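You operate a simulated robot arm through the tools that you are given. There is no shell and no other tool. Be economical: measure what you need, move in short steps, check, and stop when the job is done.

You are at the controls of a simulated robot arm. One attempt, no reset.

TASK
Put the orange panel on the top of the long bench. Stack the 9 V power adapter from the top of the long desk on top of the 5 V power adapter. Take the teal patch lead on the top of the long desk and put it away on the top of the long bench. Take the purple patch lead and leave it on the low shelf of the plug bench. Take the green patch plug from the top of the short desk and leave it on top of the green metal box. Take the drive marked "FRI" from the top of the wooden bench and put it on the top of the floor speaker. Take the small green coil and leave it in the green caddy. Put the yellow effect box on the blue panel. Any order will do. Set down upright: green patch plug.

The check looks at the end state, three seconds after you hand in, the way a careful person would. Anything else that was tipped, shoved, dropped, spilled or broken makes it a failure.

THE ROBOT
A 7-joint arm with a vacuum gripper on a trunk, on a base that drives. Base frame: it is fixed to the floor where the robot stands at the start and does not move with it; the origin is under the middle of the robot, x ahead of it, y to its left, z up; the surface under the hand at the start is at about z = 0.73. Readings come in m, degrees, newtons and seconds.
Its first joint turns from -149.0 to 149.0 degrees. Places, roughly: blue panel (13x18x2 cm) [4.6, -6.6, 0.9]; drive [4.5, -6.5, 1]; green caddy (28x15x5 cm) [2.6, -6.1, 0.8]; green metal box (6x9x5 cm) [0.3, -2, 0.8]; green patch plug (3x3x6 cm) [0.3, -1.7, 0.8]; low shelf of the plug bench [-0.9, -5.4, 0.3]; orange panel (13x18x2 cm) [0.9, 0, 0.7]; power adapter [0.5, -0.25, 0.75]; purple patch lead (23x3x2 cm) [-0.6, -5.5, 0.9]; small green coil (5x5x3 cm) [2.9, -6.2, 0.8]; teal patch lead (23x3x2 cm) [0.5, 0, 0.7]; top of the floor speaker (29x20 cm) [4.9, -6, 0.34]; top of the long bench [-1.3, -0.9, 0.8]; yellow effect box [2.25, -6, 0.75]. Payload 1.06 kg.
Tool frame: the origin (TCP) lies in the middle of the cups' lips, and z points out of the cups. The gripper has 1 cup of 0.024 m across, covering 0.024 by 0.024 m (tool x, y); the bellows give 0.008 m. With the vacuum on, a cup seals on a smooth face that it is pressed against (1 to 4 N); it does not hold porous or soft things. The pull reaches 23 N.
Orientation is told as [roll, pitch, yaw] about the base's x, y, z axes, in that order, counted from this pose: with the cups facing straight down, the tool's x points along the base's -x, its y along +y and its z along -z.

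THE INTERFACE
- The arm moves only by the tool nudge_tool. Its argument "moves" is a list of rows, each a list of 3 entries, a list of its own where there are three numbers: the shift along the base's x, y, z in m, then the turn, a rotation vector about the base's x, y, z in rad, then the vacuum: 1 switches it on, -1 off. In form: [[[dx, dy, dz], [ax, ay, az], vacuum], ...]. A call has 1 to 8 rows; each row shifts and turns the commanded pose from where the row before left it. Rows are played at 5 a second. More than 0.05 m and 8.6 degrees between two rows, or a gripper value outside its range, and nothing of the call is played. A pose out of reach is approached as far as the arm can. The call stops where the force on the tool passes 40 N (or 10 N more than at its start, if that is more) or the arm is blocked; 0.2 s more then pass. The pull builds up within a second once a cup has sealed. Time passes only in rows, and 0.2 s behind the last, so rows that do not move give it time. It gives the time, the measured TCP pose, the force on the tool (base axes) and the pull of the vacuum at its end, in the units of the frame above (readings bear some noise), with the torque about the TCP (base axes, N m) and any sound that the robot's microphone picked up, and new pictures: "views" is both (left out), scene, wrist or none.
- Cameras (640 x 400 px; columns grow to the right, rows downward): "scene" is now at [-0.0459, 0.102, 1.4609]; the picture's right is [-1.00, 0.00, 0.00], its down [0.00, 0.91, -0.41] and it looks along [-0.00, -0.41, -0.91] (base axes); focal length 214 px, centre (320, 200). "wrist" rides on the gripper at [0.078, 0.019, -0.096] in the tool frame; the picture's right is [-0.24, 0.97, 0.00], its down [-0.71, -0.17, -0.69] and it looks along [-0.67, -0.16, 0.73] (tool axes); focal length 243 px, centre (320, 200). There is no depth. A picture from a camera that has moved, and an enlarged one, comes with that camera's place and axes in the base frame and with its lens. The place of the scene camera against the robot may be out by one fixed shift of up to 0.012 m in any direction.
- lift_body(by): slides the trunk up (or, below 0, down) by that many m; the arm and the scene camera ride with it, the base frame stays. It gives what a move gives, with no picture.
- drive_base(legs): drives the robot by 1 to 6 legs, each [ahead, turn to the left] in m and degrees, along the robot's own axes; the way and the turn of a leg run together, so that a leg with both is an arc; at most 1.5 m and 180 degrees a leg. The arm and the cameras ride along, it lands a little off, and it stops where it bumps. It gives what a move gives, and a new picture of the scene camera.
- head_to(pan, tilt): turns the head with the scene camera to pan (to the left, within 155 degrees either way) and tilt (down, from -29 to 69), counted from straight ahead of the robot. It gives what a move gives, and a new picture of the scene camera.
- zoom(camera, box): a new picture of the part [left, top, right, bottom] of that camera's present view, enlarged. It takes no simulated time.
- sign_off(): hands the job in; it is judged then, once.

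Go step by step. Nothing tells you exact positions but the pictures and the camera data: compare them with the known pose of the tool, close in by small moves and look again before you grip or let go. The budget is 483 turns and 360 pictures, counting those below and the enlarged ones. Unless the task says otherwise, let go and move clear before handing in, and close with one line.

The tools are called after "Emit:" by a JSON object that holds its "fn" and its "kwargs". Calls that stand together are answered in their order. nudge_tool: Moves the arm, as the interface text tells. Its arguments: {"type":"object","properties":{"moves":{"type":"array"},"views":{"type":"string","enum":["both","scene","wrist","none"]}},"required":["moves"]} The other tools are called the same way: lift_body (by) slides the trunk up or down; drive_base (legs) drives the base; head_to (pan, tilt) turns the head that bears the scene camera; zoom (camera, box) takes an enlarged picture of a part of a camera's view; sign_off () hands the job in.

At the start:

```text
t: 0.0
ee_pos: [0.6533, -0.2504, 0.965]
ee_rot: [-0.1, -0.1, 0.0]
contact_force: [0.6, 0.4, -0.2]
wrist_torque: [0.02, 0.01, 0.02]
pull: 0.1
trunk travel left (down, up): [-0.55, 0.16]
robot x, y, heading: [0.0047, -0.0007, -0.2]
head pan, tilt: [-90.1, 66.1]
```

scene: 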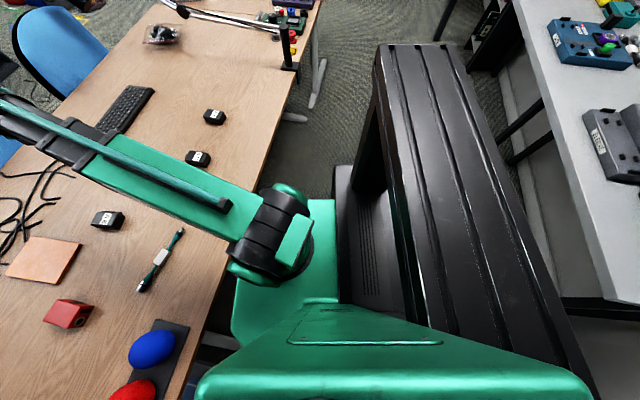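
wrist: 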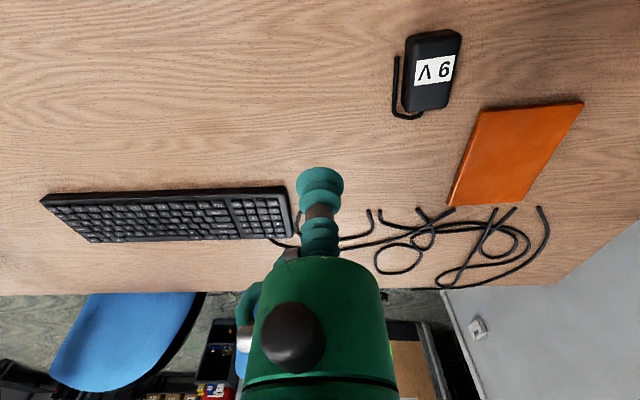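

I see the long desk with three adapters, the orange panel and the teal lead; the 9 V one is near (0.69, -0.13). I'll zoom in on the labels and look around.

Emit:
{"fn": "zoom", "kwargs": {"camera": "scene", "box": [0, 80, 260, 340]}}

Emit:
{"fn": "head_to", "kwargs": {"pan": -150, "tilt": 35}}

Emit:
{"fn": "head_to", "kwargs": {"pan": -90, "tilt": 25}}

Emit:
{"fn": "head_to", "kwargs": {"pan": 150, "tilt": 35}}

Emit:
{"fn": "head_to", "kwargs": {"pan": 0, "tilt": 45}}

```text
1.54 times, centred on (130, 210) of scene
camera zoom: at [-0.0459, 0.102, 1.4609], right [-1.0, 0.0, 0.0], down [0.0, 0.91, -0.41], along [0.0, -0.41, -0.91], focal length 330 px, centre (612, 185)
```

zoom: 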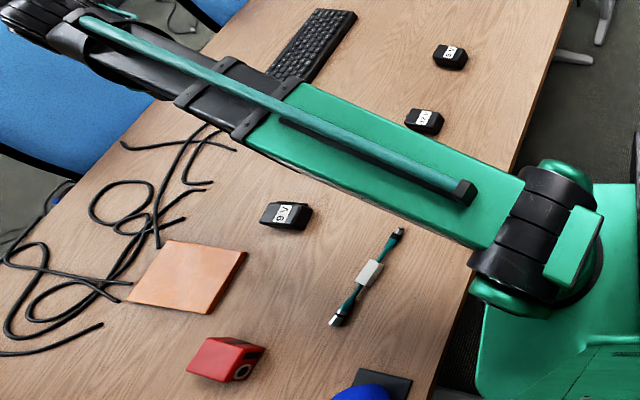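

```text
t: 1.3
ee_pos: [0.6534, -0.2507, 0.9659]
ee_rot: [-0.1, 0.0, 0.0]
contact_force: [0.5, 0.4, -0.2]
wrist_torque: [-0.02, -0.02, -0.03]
pull: 0.1
trunk travel left (down, up): [-0.55, 0.16]
robot x, y, heading: [0.0017, 0.0001, 0.1]
head pan, tilt: [-150.0, 35.0]
camera scene: at [-0.1221, 0.1172, 1.5019], right [-0.5, 0.87, 0.0], down [0.5, 0.29, -0.82], along [-0.71, -0.41, -0.57], focal length 214 px, centre (320, 200)
```

scene: 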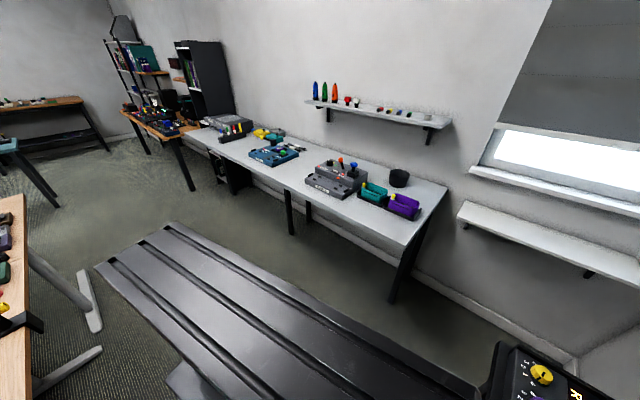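

```text
t: 2.6
ee_pos: [0.6531, -0.2508, 0.9642]
ee_rot: [-0.1, 0.0, 0.0]
contact_force: [0.4, 0.3, -0.2]
wrist_torque: [0.0, 0.02, 0.01]
pull: 0.0
trunk travel left (down, up): [-0.55, 0.16]
robot x, y, heading: [0.0019, 0.0001, 0.1]
head pan, tilt: [-90.0, 25.0]
camera scene: at [-0.0459, 0.0692, 1.5177], right [-1.0, 0.0, 0.0], down [0.0, 0.42, -0.91], along [0.0, -0.91, -0.42], focal length 214 px, centre (320, 200)
```

scene: 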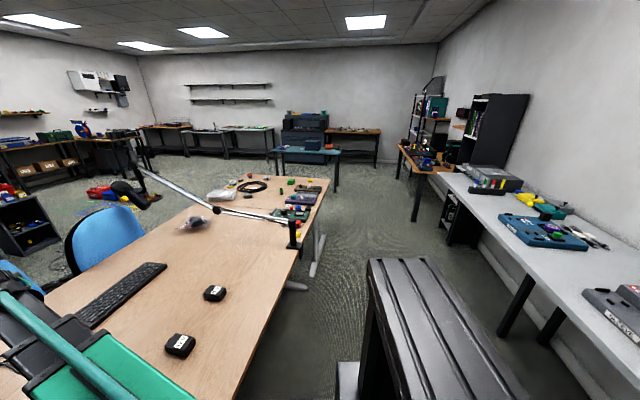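

```text
t: 6.0
ee_pos: [0.6533, -0.2509, 0.9649]
ee_rot: [0.0, 0.0, 0.0]
contact_force: [0.7, 1.1, 0.0]
wrist_torque: [-0.03, -0.03, 0.02]
pull: 0.0
trunk travel left (down, up): [-0.55, 0.16]
robot x, y, heading: [0.0009, 0.0005, -0.1]
head pan, tilt: [150.0, 35.0]
camera scene: at [-0.1221, 0.2054, 1.5019], right [0.5, 0.87, 0.0], down [0.5, -0.29, -0.82], along [-0.71, 0.41, -0.57], focal length 214 px, centre (320, 200)
```

scene: 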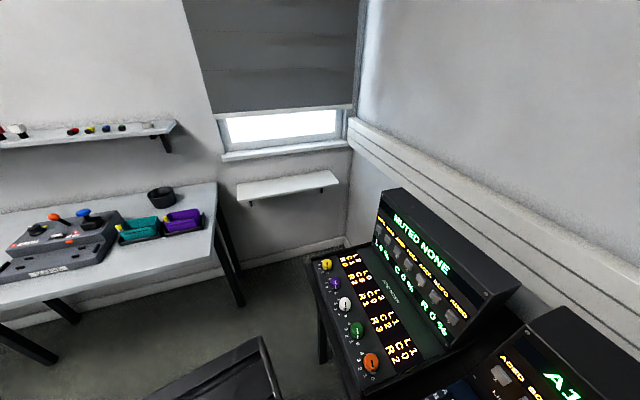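

```text
t: 8.3
ee_pos: [0.6527, -0.2494, 0.9651]
ee_rot: [0.1, 0.0, 0.0]
contact_force: [-0.1, -0.1, 0.6]
wrist_torque: [0.0, 0.01, 0.0]
pull: 0.1
trunk travel left (down, up): [-0.55, 0.16]
robot x, y, heading: [-0.004, -0.0003, -0.1]
head pan, tilt: [0.0, 45.0]
camera scene: at [0.0355, 0.1613, 1.4871], right [0.0, -1.0, 0.0], down [-0.71, 0.0, -0.71], along [0.71, 0.0, -0.71], focal length 214 px, centre (320, 200)
```

scene: 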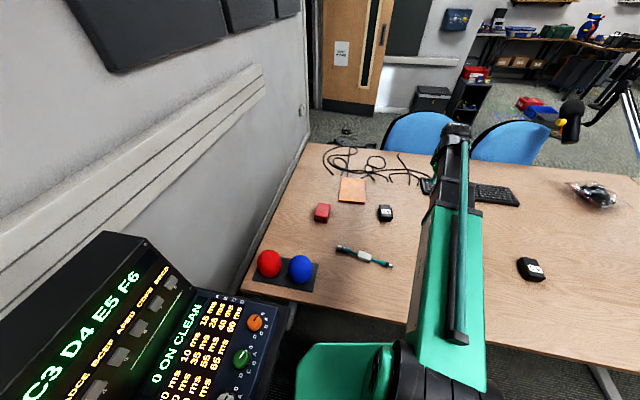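

The grooved black thing appears to be the robot's own column. I'll read the adapter labels close up.

Emit:
{"fn": "head_to", "kwargs": {"pan": -60, "tilt": 45}}

Emit:
{"fn": "zoom", "kwargs": {"camera": "scene", "box": [200, 100, 420, 240]}}

```text
t: 9.6
ee_pos: [0.6538, -0.2506, 0.9648]
ee_rot: [0.0, 0.0, -0.1]
contact_force: [-0.2, -0.9, 0.6]
wrist_torque: [-0.02, -0.04, 0.02]
pull: 0.1
trunk travel left (down, up): [-0.55, 0.16]
robot x, y, heading: [-0.0001, 0.0045, -0.0]
head pan, tilt: [-60.0, 45.0]
camera scene: at [-0.0051, 0.0909, 1.4871], right [-0.87, -0.5, 0.0], down [-0.35, 0.61, -0.71], along [0.35, -0.61, -0.71], focal length 214 px, centre (320, 200)
```

scene: 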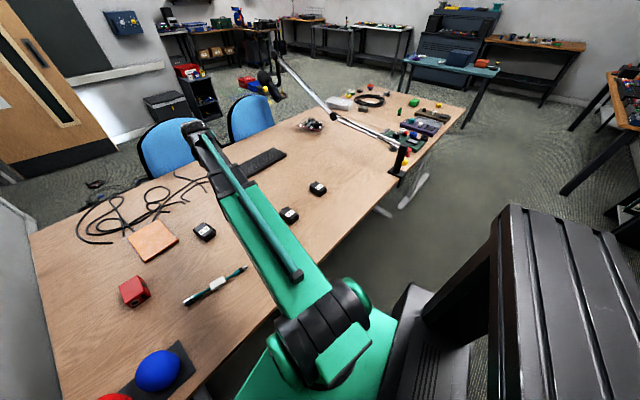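

```text
2.86 times, centred on (310, 170) of scene
camera zoom: at [-0.0051, 0.0909, 1.4871], right [-0.87, -0.5, 0.0], down [-0.35, 0.61, -0.71], along [0.35, -0.61, -0.71], focal length 613 px, centre (349, 286)
```

zoom: 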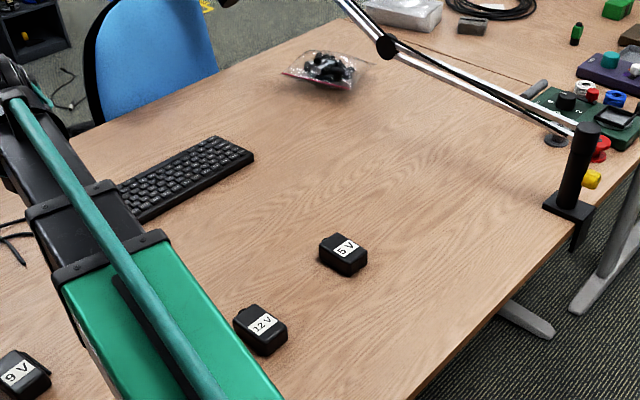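

5 V is the far one near (0.42, -0.62), 12 V is in between. I'll move above the 9 V adapter.

Emit:
{"fn": "nudge_tool", "kwargs": {"moves": [[[0.016, 0.04, 0], [0, 0, 0], -1], [[0.016, 0.04, 0], [0, 0, 0], -1], [[0, 0.04, -0.03], [0, 0, 0], -1], [[0, 0, -0.04], [0, 0, 0], -1], [[0, 0, -0.02], [0, 0, 0], -1]]}}

```text
t: 10.8
ee_pos: [0.6843, -0.1296, 0.8746]
ee_rot: [-0.1, 0.0, 0.0]
contact_force: [0.6, 0.4, -0.1]
wrist_torque: [0.0, 0.01, -0.05]
pull: 0.1
trunk travel left (down, up): [-0.55, 0.16]
robot x, y, heading: [-0.0006, -0.0, 0.0]
head pan, tilt: [-60.0, 45.0]
camera scene: at [-0.005, 0.0907, 1.4872], right [-0.87, -0.5, 0.0], down [-0.35, 0.61, -0.71], along [0.35, -0.61, -0.71], focal length 214 px, centre (320, 200)
camera wrist: at [0.6059, -0.11, 0.9699], right [0.24, 0.97, 0.0], down [0.71, -0.17, 0.69], along [0.67, -0.16, -0.73], focal length 243 px, centre (320, 200)
```

scene: 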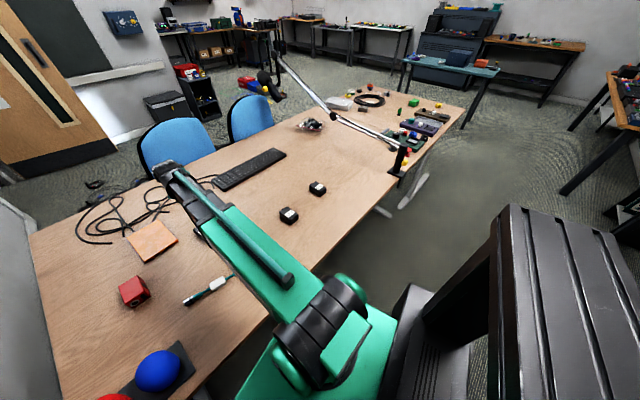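
wrist: 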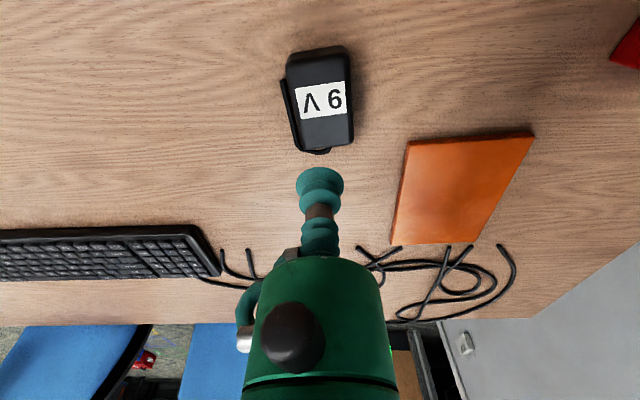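

Label centre at about (0.680, -0.128). Descending carefully with vacuum on.

Emit:
{"fn": "nudge_tool", "kwargs": {"moves": [[[-0.004, 0.002, -0.04], [0, 0, 0], 1], [[0, 0, -0.03], [0, 0, 0], 1], [[0, 0, -0.01], [0, 0, 0], 1], [[0, 0, -0.01], [0, 0, 0], 1], [[0, 0, -0.004], [0, 0, 0], 1]], "views": "wrist"}}

```text
t: 12.0
ee_pos: [0.6809, -0.128, 0.7801]
ee_rot: [0.0, 0.1, 0.0]
contact_force: [-1.5, 0.1, -0.4]
wrist_torque: [0.01, 0.01, 0.02]
pull: 0.1
trunk travel left (down, up): [-0.55, 0.16]
robot x, y, heading: [-0.0013, -0.0025, -0.2]
head pan, tilt: [-60.0, 45.0]
camera wrist: at [0.6027, -0.1092, 0.8763], right [0.24, 0.97, 0.0], down [0.71, -0.17, 0.69], along [0.67, -0.16, -0.73], focal length 243 px, centre (320, 200)
```

wrist: 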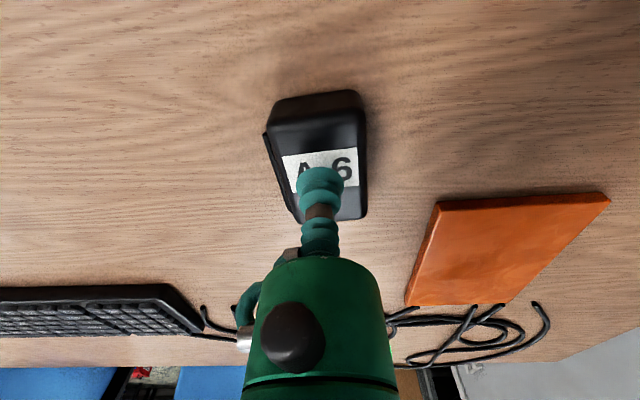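

Emit:
{"fn": "nudge_tool", "kwargs": {"moves": [[[-0.002, 0, -0.004], [0, 0, 0], 1], [[0, 0, -0.003], [0, 0, 0], 1], [[0, 0, -0.003], [0, 0, 0], 1], [[0, 0, 0], [0, 0, 0], 1]], "views": "wrist"}}

```text
t: 13.0
ee_pos: [0.6792, -0.1293, 0.7707]
ee_rot: [0.0, 0.0, 0.0]
contact_force: [0.8, -0.2, 0.2]
wrist_torque: [-0.02, 0.03, -0.01]
pull: 0.0
trunk travel left (down, up): [-0.55, 0.16]
robot x, y, heading: [-0.0012, 0.0004, 0.3]
head pan, tilt: [-60.0, 45.0]
camera wrist: at [0.6011, -0.1092, 0.866], right [0.24, 0.97, 0.0], down [0.71, -0.17, 0.69], along [0.67, -0.16, -0.73], focal length 243 px, centre (320, 200)
```

wrist: 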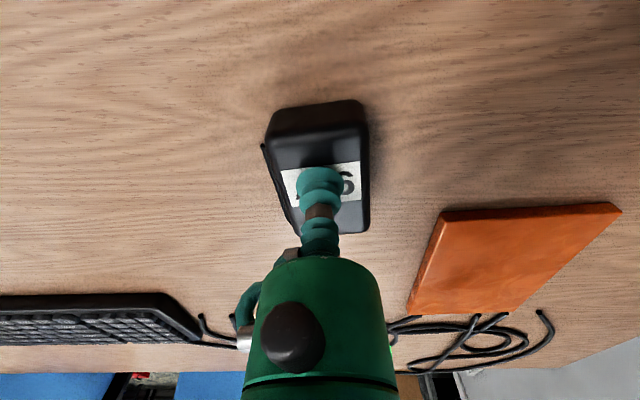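

Emit:
{"fn": "nudge_tool", "kwargs": {"moves": [[[-0.002, 0, -0.003], [0, 0, 0], 1], [[0, 0, -0.003], [0, 0, 0], 1], [[0, 0, -0.003], [0, 0, 0], 1], [[0, 0, 0], [0, 0, 0], 1]], "views": "wrist"}}

```text
t: 14.0
ee_pos: [0.6767, -0.1278, 0.7617]
ee_rot: [0.0, -0.2, 0.1]
contact_force: [4.8, -1.9, 17.3]
wrist_torque: [0.03, 0.05, 0.0]
pull: 22.9
trunk travel left (down, up): [-0.55, 0.16]
robot x, y, heading: [-0.0011, -0.0001, 0.0]
head pan, tilt: [-60.0, 45.0]
camera wrist: at [0.5985, -0.1088, 0.8574], right [0.24, 0.97, 0.0], down [0.71, -0.17, 0.69], along [0.67, -0.16, -0.73], focal length 243 px, centre (320, 200)
```

wrist: 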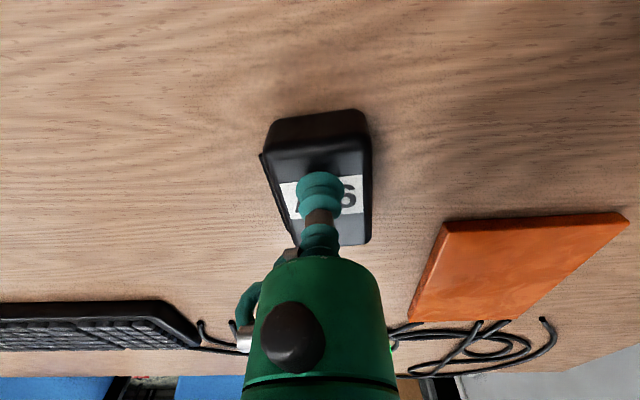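

Sealed. Lifting and carrying it toward the 5 V adapter.

Emit:
{"fn": "nudge_tool", "kwargs": {"moves": [[[0, 0, 0.03], [0, 0, 0], 1], [[0, 0, 0.04], [0, 0, 0], 1], [[0, 0, 0.04], [0, 0, 0], 1], [[-0.02, -0.045, 0.02], [0, 0, 0], 1], [[-0.02, -0.045, 0.0], [0, 0, 0], 1], [[-0.02, -0.045, 0.0], [0, 0, 0], 1], [[-0.02, -0.045, 0.0], [0, 0, 0], 1], [[-0.02, -0.045, 0.0], [0, 0, 0], 1]], "views": "none"}}

Emit:
{"fn": "nudge_tool", "kwargs": {"moves": [[[-0.02, -0.045, 0.0], [0, 0, 0], 1], [[-0.02, -0.045, 0.0], [0, 0, 0], 1], [[-0.02, -0.045, 0.0], [0, 0, 0], 1], [[-0.02, -0.045, 0.0], [0, 0, 0], 1], [[-0.02, -0.045, 0.0], [0, 0, 0], 1], [[0, 0, 0], [0, 0, 0], 1]]}}

```text
refused: row 4 steps farther than a row can; nothing moved
```

```text
t: 15.4
ee_pos: [0.5762, -0.3537, 0.7617]
ee_rot: [0.1, 0.0, 0.0]
contact_force: [0.5, -0.7, 0.0]
wrist_torque: [0.01, -0.01, 0.0]
pull: 22.6
trunk travel left (down, up): [-0.55, 0.16]
robot x, y, heading: [0.0008, 0.0003, 0.1]
head pan, tilt: [-60.0, 45.0]
camera scene: at [-0.0052, 0.0906, 1.4871], right [-0.87, -0.5, 0.0], down [-0.35, 0.61, -0.71], along [0.35, -0.61, -0.71], focal length 214 px, centre (320, 200)
camera wrist: at [0.4973, -0.3354, 0.858], right [0.23, 0.97, 0.0], down [0.71, -0.17, 0.68], along [0.67, -0.16, -0.73], focal length 243 px, centre (320, 200)
```

scene: 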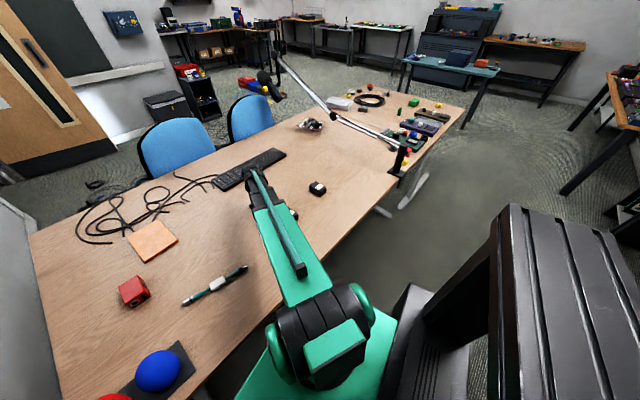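
wrist: 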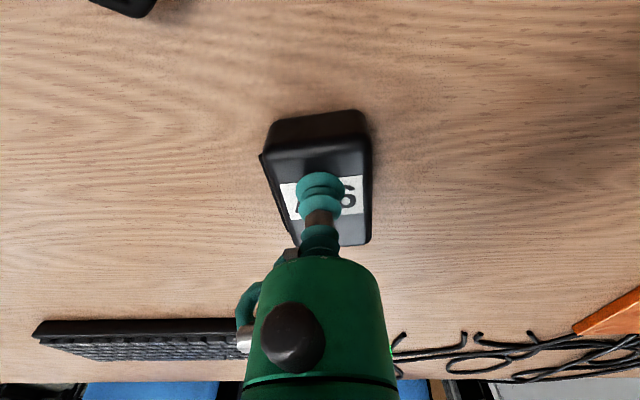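

The first half was refused and it slid along the table, harmlessly. Lifting now, then on over the 5 V.

Emit:
{"fn": "nudge_tool", "kwargs": {"moves": [[[0, 0, 0.04], [0, 0, 0], 1], [[0, 0, 0.045], [0, 0, 0], 1], [[0, 0, 0.045], [0, 0, 0], 1], [[-0.02, -0.04, 0.0], [0, 0, 0], 1], [[-0.02, -0.04, 0.0], [0, 0, 0], 1], [[-0.02, -0.04, 0.0], [0, 0, 0], 1], [[-0.02, -0.04, 0.0], [0, 0, 0], 1], [[-0.02, -0.04, 0.0], [0, 0, 0], 1]]}}

```text
t: 17.2
ee_pos: [0.4778, -0.5555, 0.8927]
ee_rot: [0.0, 0.1, -0.1]
contact_force: [0.4, 0.3, -0.8]
wrist_torque: [0.05, 0.03, -0.02]
pull: 23.1
trunk travel left (down, up): [-0.55, 0.16]
robot x, y, heading: [0.0006, 0.0002, -0.0]
head pan, tilt: [-60.0, 45.0]
camera scene: at [-0.0052, 0.0905, 1.4872], right [-0.87, -0.5, 0.0], down [-0.35, 0.61, -0.71], along [0.35, -0.61, -0.71], focal length 214 px, centre (320, 200)
camera wrist: at [0.3991, -0.5362, 0.9875], right [0.23, 0.97, 0.0], down [0.71, -0.17, 0.68], along [0.67, -0.16, -0.73], focal length 243 px, centre (320, 200)
```

scene: 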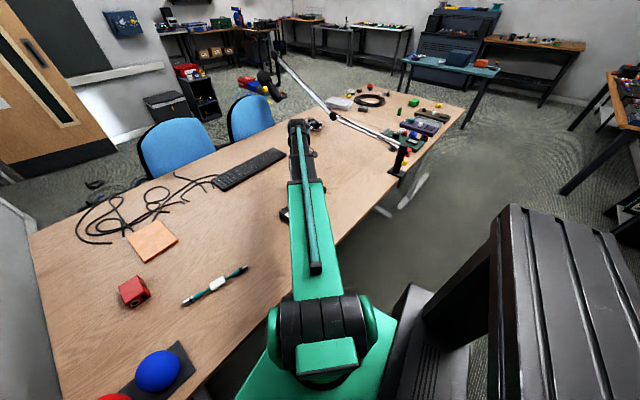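
wrist: 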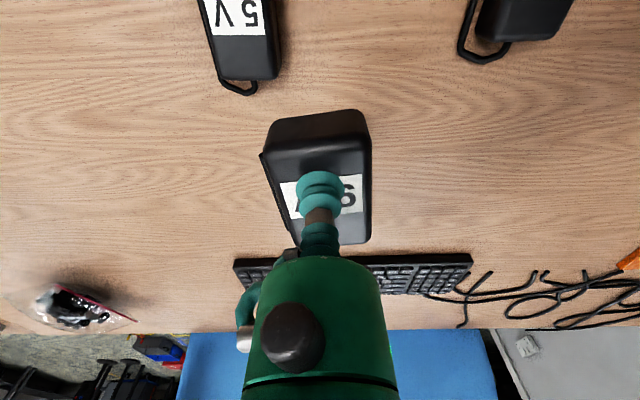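

Emit:
{"fn": "nudge_tool", "kwargs": {"moves": [[[-0.03, -0.02, 0], [0, 0, 0], 1], [[-0.03, -0.02, 0.0], [0, 0, 0], 1], [[0, 0, 0.0], [0, 0, 0], 1]], "views": "wrist"}}

```text
t: 18.0
ee_pos: [0.4177, -0.594, 0.894]
ee_rot: [0.0, 0.0, 0.0]
contact_force: [1.0, -0.1, -1.5]
wrist_torque: [-0.03, 0.04, 0.01]
pull: 23.0
trunk travel left (down, up): [-0.55, 0.16]
robot x, y, heading: [-0.0, 0.0003, 0.2]
head pan, tilt: [-60.0, 45.0]
camera wrist: at [0.3394, -0.575, 0.9894], right [0.23, 0.97, 0.0], down [0.71, -0.17, 0.69], along [0.67, -0.16, -0.73], focal length 243 px, centre (320, 200)
```

wrist: 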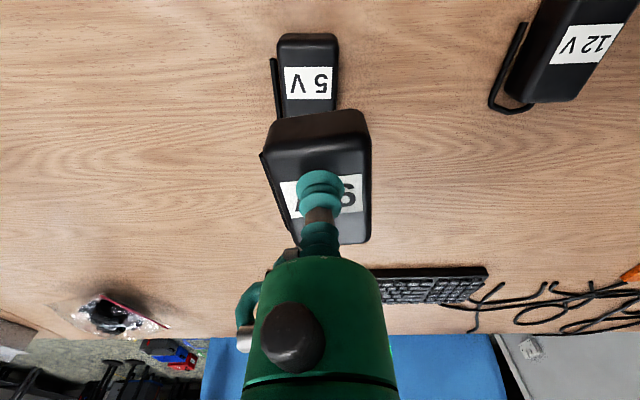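

5 V label centre at about (0.406, -0.602). Aligning over it and lowering slowly.

Emit:
{"fn": "nudge_tool", "kwargs": {"moves": [[[-0.0147, -0.008, 0], [0, 0, -0.06], 1], [[0, 0, -0.04], [0, 0, 0], 1], [[0, 0, -0.03], [0, 0, 0], 1], [[0, 0, 0.0], [0, 0, 0], 1]], "views": "both"}}

```text
t: 19.0
ee_pos: [0.4017, -0.6012, 0.8209]
ee_rot: [0.1, 0.0, -3.5]
contact_force: [-0.6, 0.4, -1.5]
wrist_torque: [0.02, 0.0, 0.03]
pull: 22.4
trunk travel left (down, up): [-0.55, 0.16]
robot x, y, heading: [-0.0004, 0.0049, -0.0]
head pan, tilt: [-60.0, 45.0]
camera scene: at [-0.0052, 0.0908, 1.4871], right [-0.87, -0.5, 0.0], down [-0.35, 0.61, -0.71], along [0.35, -0.61, -0.71], focal length 214 px, centre (320, 200)
camera wrist: at [0.3248, -0.5787, 0.9165], right [0.29, 0.96, 0.0], down [0.7, -0.21, 0.69], along [0.66, -0.2, -0.73], focal length 243 px, centre (320, 200)
```

scene: 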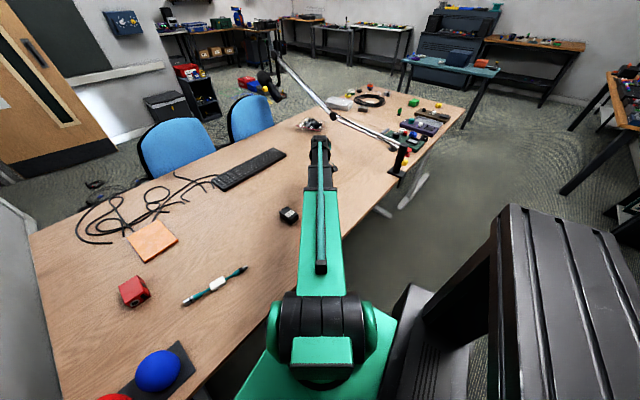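
wrist: 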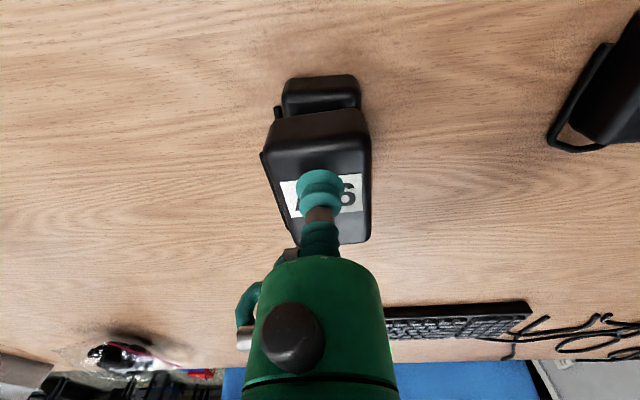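

Emit:
{"fn": "nudge_tool", "kwargs": {"moves": [[[0, 0, -0.01], [0, 0, 0], 1], [[0, 0, -0.005], [0, 0, 0], 1], [[0, 0, -0.004], [0, 0, 0], 1], [[0, 0, 0.0], [0, 0, 0], 1]], "views": "wrist"}}

```text
t: 20.0
ee_pos: [0.4033, -0.6022, 0.8025]
ee_rot: [0.0, -0.1, -3.4]
contact_force: [-0.3, 0.5, -1.1]
wrist_torque: [-0.03, 0.05, -0.01]
pull: 22.4
trunk travel left (down, up): [-0.55, 0.16]
robot x, y, heading: [-0.001, 0.0007, 0.1]
head pan, tilt: [-60.0, 45.0]
camera wrist: at [0.3254, -0.5778, 0.898], right [0.29, 0.96, 0.0], down [0.7, -0.21, 0.69], along [0.65, -0.2, -0.73], focal length 243 px, centre (320, 200)
```

wrist: 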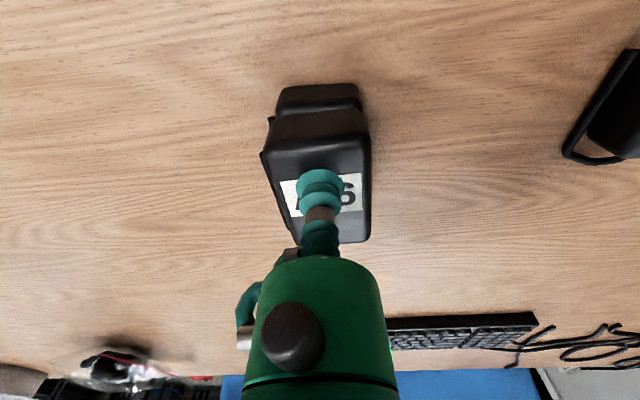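

Emit:
{"fn": "nudge_tool", "kwargs": {"moves": [[[0, 0, -0.003], [0, 0, 0], 1], [[0, 0, -0.002], [0, 0, 0], 1], [[0, 0, -0.002], [0, 0, 0], 1], [[0, 0, 0.0], [0, 0, 0], 1]], "views": "wrist"}}

```text
t: 21.0
ee_pos: [0.4021, -0.6004, 0.7968]
ee_rot: [-0.1, -0.1, -3.5]
contact_force: [3.2, -6.0, 18.7]
wrist_torque: [0.01, 0.02, 0.01]
pull: 23.3
trunk travel left (down, up): [-0.55, 0.16]
robot x, y, heading: [-0.0067, -0.0018, 0.2]
head pan, tilt: [-60.0, 45.0]
camera wrist: at [0.3249, -0.5767, 0.892], right [0.29, 0.96, 0.0], down [0.7, -0.21, 0.69], along [0.66, -0.2, -0.73], focal length 243 px, centre (320, 200)
```

wrist: 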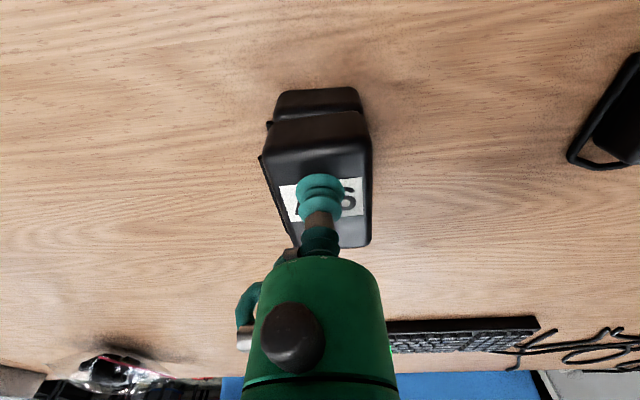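

Contact. Releasing and rising.

Emit:
{"fn": "nudge_tool", "kwargs": {"moves": [[[0, 0, 0.002], [0, 0, 0], -1], [[0, 0, 0.0], [0, 0, 0], -1], [[0, 0, 0.0], [0, 0, 0], -1], [[0, 0, 0.0], [0, 0, 0], -1], [[0, 0, 0.01], [0, 0, 0], -1], [[0, 0, 0.04], [0, 0, 0], -1], [[0, 0, 0.04], [0, 0, 0], -1]], "views": "wrist"}}

```text
t: 22.6
ee_pos: [0.4033, -0.6029, 0.889]
ee_rot: [0.0, 0.0, -3.4]
contact_force: [-0.4, -0.4, 0.2]
wrist_torque: [0.0, 0.01, -0.04]
pull: 0.2
trunk travel left (down, up): [-0.55, 0.16]
robot x, y, heading: [0.0032, 0.0014, -0.0]
head pan, tilt: [-60.0, 45.0]
camera wrist: at [0.3259, -0.5783, 0.9836], right [0.29, 0.96, 0.0], down [0.7, -0.21, 0.68], along [0.65, -0.2, -0.73], focal length 243 px, centre (320, 200)
```

wrist: 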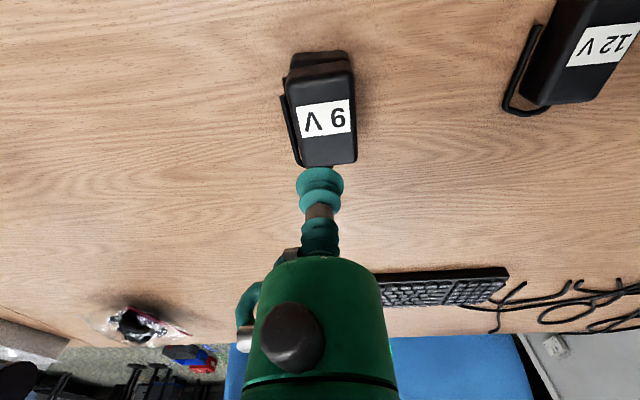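

The 9 V sits squarely on the 5 V. Next the orange panel, centre near (0.835, 0.0).

Emit:
{"fn": "nudge_tool", "kwargs": {"moves": [[[0.029, 0.04, 0], [0, 0, 0.03], -1], [[0.029, 0.04, 0], [0, 0, 0.03], -1], [[0.029, 0.04, 0], [0, 0, 0], -1], [[0.029, 0.04, 0], [0, 0, 0], -1], [[0.029, 0.04, 0], [0, 0, 0], -1], [[0.029, 0.04, 0], [0, 0, 0], -1], [[0.029, 0.04, 0], [0, 0, 0], -1], [[0.029, 0.04, 0], [0, 0, 0], -1]], "views": "none"}}

Emit:
{"fn": "nudge_tool", "kwargs": {"moves": [[[0.029, 0.04, 0], [0, 0, 0], -1], [[0.029, 0.04, 0], [0, 0, 0], -1], [[0.029, 0.04, 0], [0, 0, 0], -1], [[0.029, 0.04, 0], [0, 0, 0], -1], [[0.029, 0.04, 0], [0, 0, 0], -1], [[0.029, 0.04, 0], [0, 0, 0], -1], [[0.026, 0.04, 0], [0, 0, 0], -1]], "views": "wrist"}}

```text
t: 24.4
ee_pos: [0.6347, -0.2786, 0.8876]
ee_rot: [0.0, 0.0, 0.0]
contact_force: [0.2, -0.6, -0.1]
wrist_torque: [0.01, -0.03, 0.0]
pull: 0.0
trunk travel left (down, up): [-0.55, 0.16]
robot x, y, heading: [-0.0016, -0.0008, 0.3]
head pan, tilt: [-60.0, 45.0]
```

```text
t: 26.0
ee_pos: [0.8368, -0.0001, 0.8887]
ee_rot: [0.0, 0.1, 0.1]
contact_force: [-0.2, 0.2, -0.3]
wrist_torque: [-0.02, -0.01, 0.0]
pull: 0.1
trunk travel left (down, up): [-0.55, 0.16]
robot x, y, heading: [-0.0031, -0.002, -0.3]
head pan, tilt: [-60.0, 45.0]
camera wrist: at [0.7588, 0.0186, 0.9835], right [0.24, 0.97, 0.0], down [0.71, -0.17, 0.69], along [0.67, -0.16, -0.73], focal length 243 px, centre (320, 200)
```

wrist: 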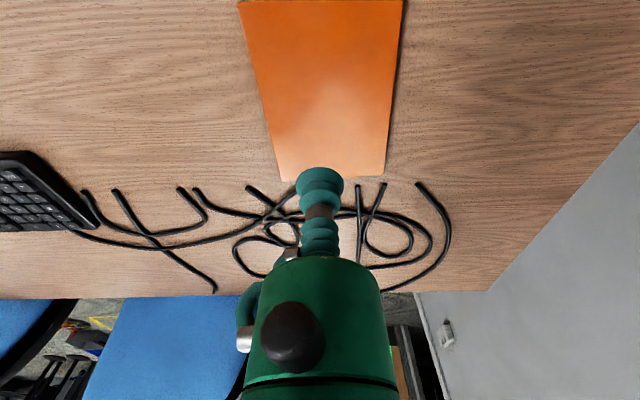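

Emit:
{"fn": "nudge_tool", "kwargs": {"moves": [[[0.023, 0.004, -0.04], [0, 0, 0], 1], [[0, 0, -0.045], [0, 0, 0], 1], [[0, 0, -0.03], [0, 0, 0], 1], [[0, 0, -0.01], [0, 0, 0], 1], [[0, 0, 0], [0, 0, 0], 1]], "views": "wrist"}}

```text
t: 27.2
ee_pos: [0.8586, 0.0031, 0.7639]
ee_rot: [0.0, 0.0, 0.0]
contact_force: [0.1, -0.9, -0.7]
wrist_torque: [0.0, -0.01, 0.0]
pull: 0.1
trunk travel left (down, up): [-0.55, 0.16]
robot x, y, heading: [0.0021, 0.0002, 0.2]
head pan, tilt: [-60.0, 45.0]
camera wrist: at [0.78, 0.022, 0.8592], right [0.24, 0.97, 0.0], down [0.71, -0.17, 0.69], along [0.67, -0.16, -0.73], focal length 243 px, centre (320, 200)
```

wrist: 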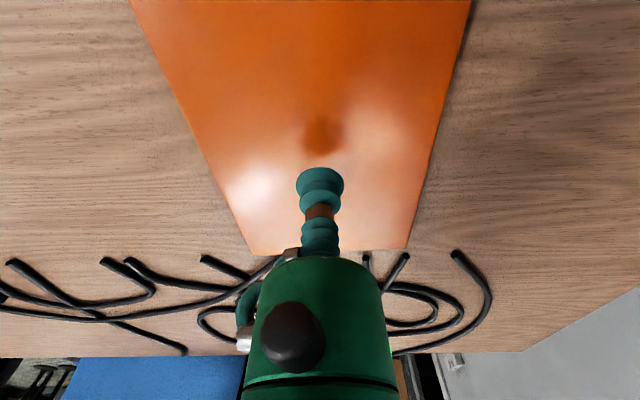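

Emit:
{"fn": "nudge_tool", "kwargs": {"moves": [[[0, 0, -0.008], [0, 0, 0], 1], [[0, 0, -0.004], [0, 0, 0], 1], [[0, 0, -0.004], [0, 0, 0], 1], [[0, 0, 0], [0, 0, 0], 1]], "views": "none"}}

```text
t: 28.2
ee_pos: [0.8588, 0.0021, 0.7475]
ee_rot: [0.0, 0.0, 0.0]
contact_force: [0.9, 0.3, 1.0]
wrist_torque: [0.04, 0.0, 0.02]
pull: 0.0
trunk travel left (down, up): [-0.55, 0.16]
robot x, y, heading: [-0.0006, 0.0007, -0.0]
head pan, tilt: [-60.0, 45.0]
```

Emit:
{"fn": "nudge_tool", "kwargs": {"moves": [[[0, 0, -0.003], [0, 0, 0], 1], [[0, 0, -0.003], [0, 0, 0], 1], [[0, 0, 0], [0, 0, 0], 1]], "views": "none"}}

```text
t: 29.0
ee_pos: [0.8574, 0.0029, 0.7417]
ee_rot: [0.0, -0.1, -0.1]
contact_force: [2.4, -0.6, 11.7]
wrist_torque: [0.0, 0.01, 0.06]
pull: 23.0
trunk travel left (down, up): [-0.55, 0.16]
robot x, y, heading: [-0.003, -0.0022, -0.2]
head pan, tilt: [-60.0, 45.0]
```

Panel sealed. Lifting and drawing it in.

Emit:
{"fn": "nudge_tool", "kwargs": {"moves": [[[0, 0, 0.05], [0, 0, 0], 1], [[0, 0, 0.05], [0, 0, 0], 1], [[0, 0, 0.05], [0, 0, 0], 1], [[-0.02, 0, 0.045], [0, 0, 0], 1], [[-0.03, 0, 0.04], [0, 0, 0], 1], [[-0.03, 0, 0.04], [0, 0, 0], 1], [[-0.04, 0, 0.03], [0, 0, 0], 1], [[-0.05, 0, 0], [0, 0, 0], 1]], "views": "none"}}

Emit:
{"fn": "head_to", "kwargs": {"pan": -130, "tilt": 40}}

```text
t: 30.8
ee_pos: [0.6862, 0.0031, 1.0453]
ee_rot: [0.0, 0.0, 0.0]
contact_force: [0.0, 0.5, -3.0]
wrist_torque: [0.02, 0.01, 0.03]
pull: 22.7
trunk travel left (down, up): [-0.55, 0.16]
robot x, y, heading: [-0.0006, -0.0018, -0.1]
head pan, tilt: [-60.0, 45.0]
```

```text
t: 32.2
ee_pos: [0.6895, 0.0029, 1.0437]
ee_rot: [-0.1, 0.0, 0.1]
contact_force: [0.1, 0.0, -2.3]
wrist_torque: [-0.02, -0.02, 0.03]
pull: 22.4
trunk travel left (down, up): [-0.55, 0.16]
robot x, y, heading: [0.0013, 0.0043, 0.1]
head pan, tilt: [-130.0, 40.0]
camera scene: at [-0.1002, 0.0962, 1.4944], right [-0.77, 0.64, 0.0], down [0.41, 0.49, -0.77], along [-0.49, -0.59, -0.64], focal length 214 px, centre (320, 200)
```

scene: 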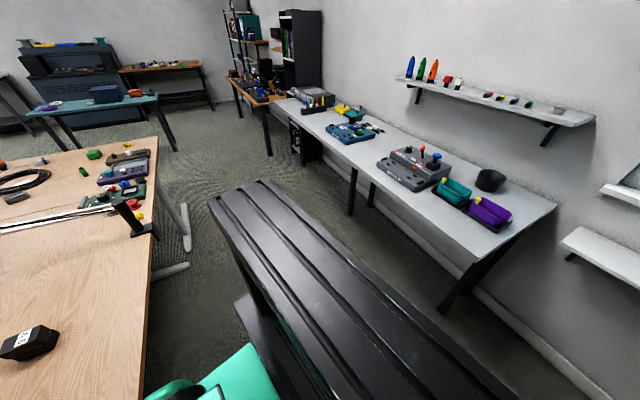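

Free bench area is around (-1.15, -0.65), between the grey unit and the blue pedal. I'll retract and raise, then turn and drive next to it.

Emit:
{"fn": "nudge_tool", "kwargs": {"moves": [[[-0.04, 0, 0.03], [0, 0, 0], 1], [[-0.04, 0, 0.03], [0, 0, 0], 1], [[-0.04, 0, 0.03], [0, 0, 0], 1]], "views": "none"}}

Emit:
{"fn": "drive_base", "kwargs": {"legs": [[0, -110]]}}

```text
t: 33.0
ee_pos: [0.5951, 0.0031, 1.1142]
ee_rot: [-0.1, -1.0, 0.0]
contact_force: [8.4, -1.2, -18.1]
wrist_torque: [-0.04, -0.42, 0.04]
pull: 22.6
out of reach, approached as far as the arm can: row 3
trunk travel left (down, up): [-0.55, 0.16]
robot x, y, heading: [-0.0007, -0.0009, -0.0]
head pan, tilt: [-130.0, 40.0]
stopped in row 3: the force on the tool passed its limit at 68 N (the readings are from after the stop); the commanded pose is now the measured one
```

```text
t: 35.4
ee_pos: [0.4769, -0.3648, 1.1099]
ee_rot: [-1.1, -0.8, -39.2]
contact_force: [0.2, 0.7, -2.3]
wrist_torque: [0.0, 0.04, 0.0]
pull: 23.0
trunk travel left (down, up): [-0.55, 0.16]
robot x, y, heading: [0.0024, -0.0001, -38.3]
head pan, tilt: [-130.0, 40.0]
stopped in leg 1: the force on the tool passed its limit at 42 N (the readings are from after the stop); the commanded pose is now the measured one
camera scene: at [-0.0285, 0.1024, 1.5006], right [-0.2, 0.98, 0.02], down [0.64, 0.14, -0.76], along [-0.74, -0.14, -0.65], focal length 214 px, centre (320, 200)
```

scene: 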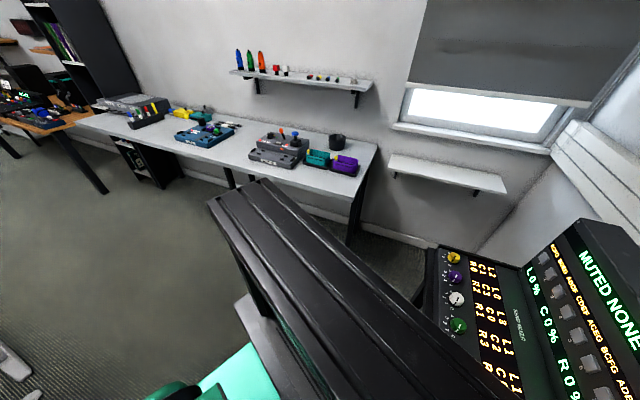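

The panel brushed the arm itself when drawn in. I'll go back out to the radius that was fine before turning further.

Emit:
{"fn": "nudge_tool", "kwargs": {"moves": [[[0.031, -0.024, -0.015], [0.014, 0.014, 0], 1], [[0.031, -0.024, -0.015], [0, 0, 0], 1], [[0, 0, 0], [0, 0, 0], 1]], "views": "both"}}

```text
t: 36.2
ee_pos: [0.5349, -0.4159, 1.0788]
ee_rot: [-0.9, 0.2, -39.5]
contact_force: [-0.3, 0.2, -2.8]
wrist_torque: [-0.02, -0.02, 0.01]
pull: 23.4
trunk travel left (down, up): [-0.55, 0.16]
robot x, y, heading: [0.0008, 0.0016, -38.8]
head pan, tilt: [-130.0, 40.0]
camera scene: at [-0.0299, 0.1022, 1.4996], right [-0.19, 0.98, 0.02], down [0.64, 0.14, -0.76], along [-0.74, -0.13, -0.65], focal length 214 px, centre (320, 200)
camera wrist: at [0.4875, -0.3509, 1.1736], right [0.8, 0.6, -0.02], down [0.45, -0.58, 0.68], along [0.4, -0.55, -0.73], focal length 243 px, centre (320, 200)
```

scene: 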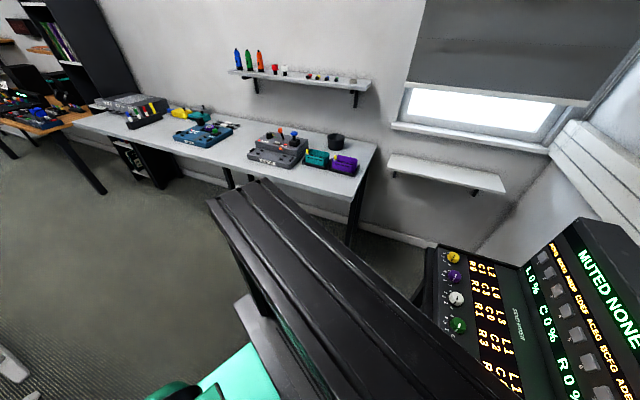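
wrist: 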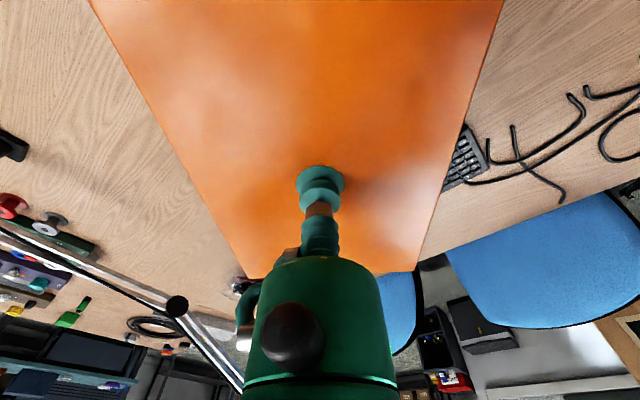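

Emit:
{"fn": "drive_base", "kwargs": {"legs": [[0, -72]]}}

Emit:
{"fn": "head_to", "kwargs": {"pan": -60, "tilt": 45}}

```text
t: 38.9
ee_pos: [0.0233, -0.6643, 1.0794]
ee_rot: [-1.9, 0.0, -90.4]
contact_force: [0.7, -0.3, -2.6]
wrist_torque: [0.03, 0.05, 0.0]
pull: 23.0
trunk travel left (down, up): [-0.55, 0.16]
robot x, y, heading: [-0.0211, 0.0075, -84.9]
head pan, tilt: [-130.0, 40.0]
stopped in leg 1: the robot was blocked; the commanded pose is now the measured one
camera scene: at [0.0744, 0.1049, 1.4943], right [0.57, 0.82, 0.0], down [0.53, -0.37, -0.77], along [-0.63, 0.44, -0.64], focal length 214 px, centre (320, 200)
```

scene: 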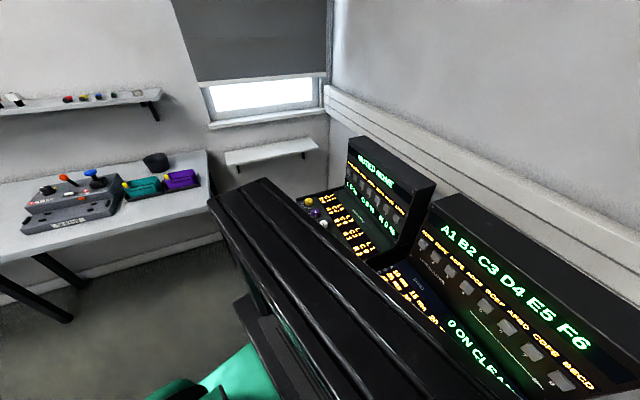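

```text
t: 40.3
ee_pos: [0.0219, -0.6656, 1.0796]
ee_rot: [-1.8, 0.0, -90.4]
contact_force: [0.6, 0.0, -2.3]
wrist_torque: [0.04, -0.01, 0.01]
pull: 22.7
trunk travel left (down, up): [-0.55, 0.16]
robot x, y, heading: [-0.0251, 0.0052, -84.9]
head pan, tilt: [-60.0, 45.0]
camera scene: at [0.0757, 0.0099, 1.4871], right [-0.57, 0.82, 0.0], down [0.58, 0.41, -0.71], along [-0.58, -0.41, -0.71], focal length 214 px, centre (320, 200)
```

scene: 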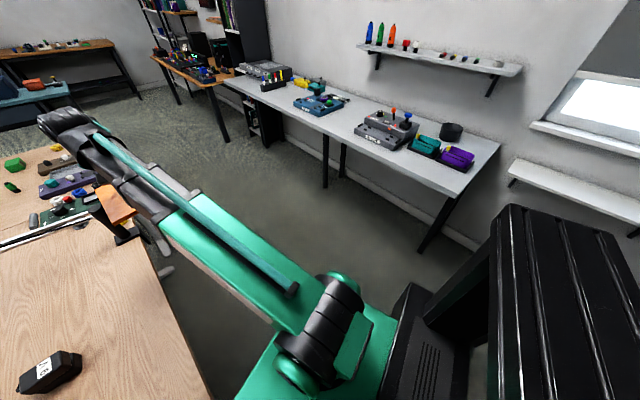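

The base's rear touched something near the racks, and the mic post is straight ahead. I'll swing the arm to the right, clear of the post, before driving forward.

Emit:
{"fn": "nudge_tool", "kwargs": {"moves": [[[-0.048, 0.006, 0], [0.01, 0, -0.0676], 1], [[-0.048, 0.006, 0], [0, 0, -0.0676], 1], [[-0.048, 0.006, 0], [0, 0, -0.0676], 1], [[-0.048, 0.006, 0], [0, 0, -0.0676], 1], [[-0.048, 0.008, 0], [0, 0, -0.0676], 1], [[-0.048, 0.01, 0], [0, 0, -0.0676], 1], [[-0.048, 0.012, 0], [0, 0, -0.0676], 1], [[-0.044, 0.016, 0], [0, 0, -0.0676], 1]], "views": "none"}}

Emit:
{"fn": "nudge_tool", "kwargs": {"moves": [[[-0.035, 0.026, 0], [0, 0, -0.0676], 1], [[-0.035, 0.028, 0], [0, 0, -0.0676], 1], [[-0.034, 0.03, 0], [0, 0, -0.0676], 1], [[-0.034, 0.032, 0], [0, 0, -0.0676], 1], [[-0.033, 0.034, 0], [0, 0, -0.0676], 1], [[-0.032, 0.036, 0], [0, 0, -0.0676], 1]], "views": "wrist"}}

```text
t: 42.1
ee_pos: [-0.3598, -0.5951, 1.0828]
ee_rot: [-1.7, 0.5, -121.4]
contact_force: [0.4, -0.1, -1.4]
wrist_torque: [0.0, -0.01, 0.02]
pull: 22.9
trunk travel left (down, up): [-0.55, 0.16]
robot x, y, heading: [-0.0218, 0.0099, -85.1]
head pan, tilt: [-60.0, 45.0]
```

```text
t: 43.5
ee_pos: [-0.5624, -0.4058, 1.0777]
ee_rot: [-1.9, 0.5, -144.7]
contact_force: [0.2, 0.8, -3.2]
wrist_torque: [0.05, 0.01, -0.01]
pull: 22.4
trunk travel left (down, up): [-0.55, 0.16]
robot x, y, heading: [-0.0221, 0.0085, -85.0]
head pan, tilt: [-60.0, 45.0]
camera wrist: at [-0.4871, -0.3792, 1.1733], right [0.37, -0.93, -0.03], down [-0.67, -0.29, 0.68], along [-0.64, -0.23, -0.73], focal length 243 px, centre (320, 200)
```

wrist: 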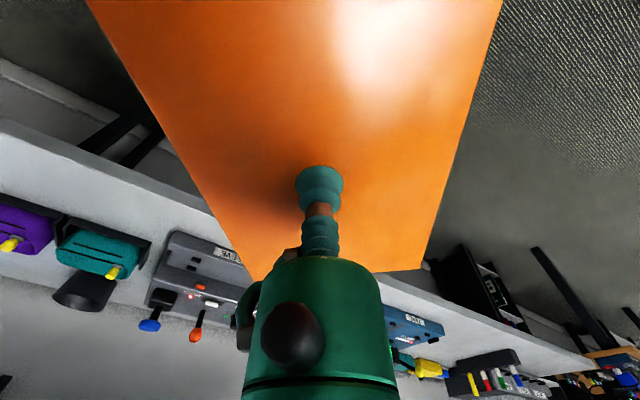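

Emit:
{"fn": "drive_base", "kwargs": {"legs": [[0.12, 0], [0.25, -30], [0.3, 0]]}}

```text
t: 46.4
ee_pos: [-0.6442, -0.4824, 1.1066]
ee_rot: [-3.9, -3.5, -174.0]
contact_force: [1.5, -0.7, -2.5]
wrist_torque: [0.03, 0.03, 0.01]
pull: 22.7
trunk travel left (down, up): [-0.55, 0.16]
robot x, y, heading: [-0.0544, -0.3589, -113.8]
head pan, tilt: [-60.0, 45.0]
stopped in leg 3: the robot was blocked; the commanded pose is now the measured one
camera scene: at [-0.0059, -0.3854, 1.4946], right [-0.11, 0.99, -0.02], down [0.72, 0.07, -0.69], along [-0.68, -0.09, -0.73], focal length 214 px, centre (320, 200)
```

scene: 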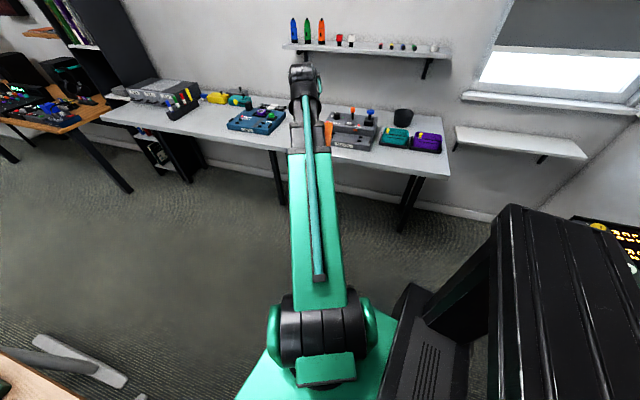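

Blocked again; I need to see what's around the base.

Emit:
{"fn": "head_to", "kwargs": {"pan": 0, "tilt": 65}}

Emit:
{"fn": "head_to", "kwargs": {"pan": 60, "tilt": 60}}

Emit:
{"fn": "head_to", "kwargs": {"pan": 150, "tilt": 60}}

```text
t: 47.7
ee_pos: [-0.6536, -0.4748, 1.1054]
ee_rot: [-3.7, -3.1, -174.3]
contact_force: [0.1, 0.3, -3.3]
wrist_torque: [0.01, -0.01, 0.0]
pull: 22.9
trunk travel left (down, up): [-0.55, 0.16]
robot x, y, heading: [-0.0562, -0.3588, -114.1]
head pan, tilt: [0.0, 65.0]
camera scene: at [0.0449, -0.4289, 1.4723], right [-0.91, 0.41, -0.04], down [0.38, 0.82, -0.42], along [-0.14, -0.4, -0.91], focal length 214 px, centre (320, 200)
```

scene: 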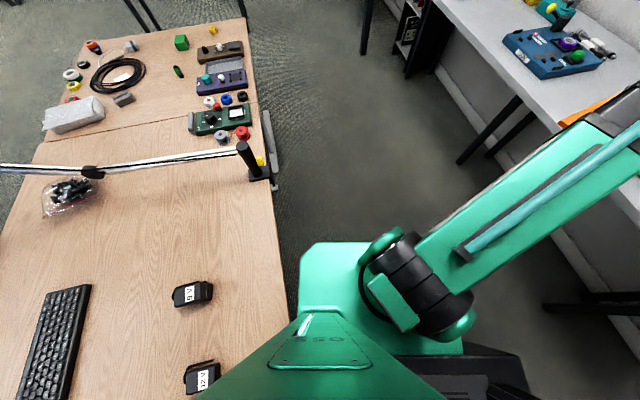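

```text
t: 49.0
ee_pos: [-0.6538, -0.4767, 1.1053]
ee_rot: [-3.6, -3.4, -174.3]
contact_force: [0.6, 0.2, -2.8]
wrist_torque: [-0.01, -0.05, -0.05]
pull: 23.1
trunk travel left (down, up): [-0.55, 0.16]
robot x, y, heading: [-0.0558, -0.3577, -114.1]
head pan, tilt: [60.0, 60.0]
camera scene: at [0.1098, -0.4279, 1.4794], right [-0.81, -0.59, -0.02], down [-0.49, 0.69, -0.53], along [0.32, -0.42, -0.85], focal length 214 px, centre (320, 200)
```

scene: 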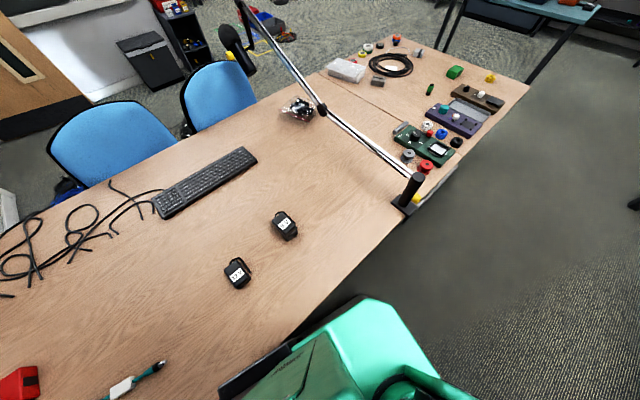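

```text
t: 50.7
ee_pos: [-0.654, -0.4768, 1.1062]
ee_rot: [-3.6, -3.3, -174.3]
contact_force: [-0.3, 0.3, -3.4]
wrist_torque: [0.0, -0.03, -0.03]
pull: 23.1
trunk travel left (down, up): [-0.55, 0.16]
robot x, y, heading: [-0.0584, -0.3592, -114.0]
head pan, tilt: [150.0, 60.0]
camera scene: at [0.1262, -0.3358, 1.478], right [0.59, -0.81, 0.03], down [-0.69, -0.52, -0.51], along [0.43, 0.28, -0.86], focal length 214 px, centre (320, 200)
```

scene: 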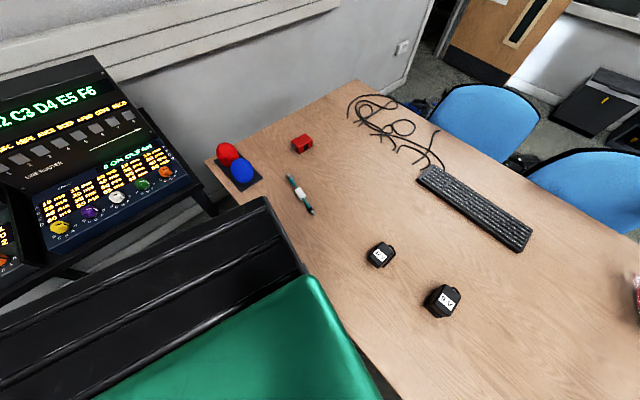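

The robot's left flank is pressed against the desk edge and leaning slightly. I'll ease off: a small turn left, then see.

Emit:
{"fn": "drive_base", "kwargs": {"legs": [[0.03, 6]]}}

```text
t: 51.6
ee_pos: [-0.6504, -0.5703, 1.1052]
ee_rot: [-3.8, -3.0, -168.1]
contact_force: [-0.5, -0.1, -2.1]
wrist_torque: [0.05, -0.08, -0.01]
pull: 22.9
trunk travel left (down, up): [-0.55, 0.16]
robot x, y, heading: [-0.0692, -0.3865, -108.1]
head pan, tilt: [150.0, 60.0]
camera scene: at [0.1545, -0.3605, 1.4679], right [0.67, -0.75, 0.0], down [-0.64, -0.58, -0.5], along [0.37, 0.33, -0.87], focal length 214 px, centre (320, 200)
```

scene: 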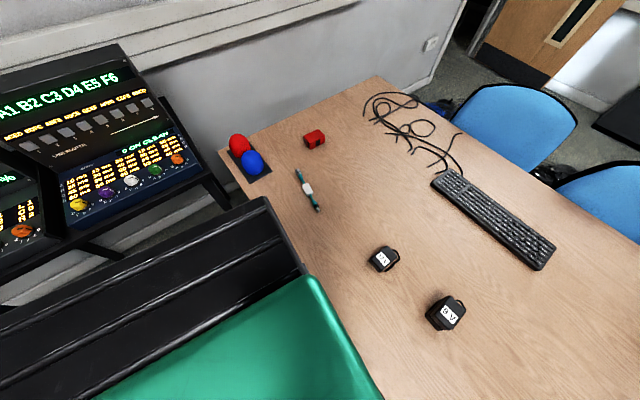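

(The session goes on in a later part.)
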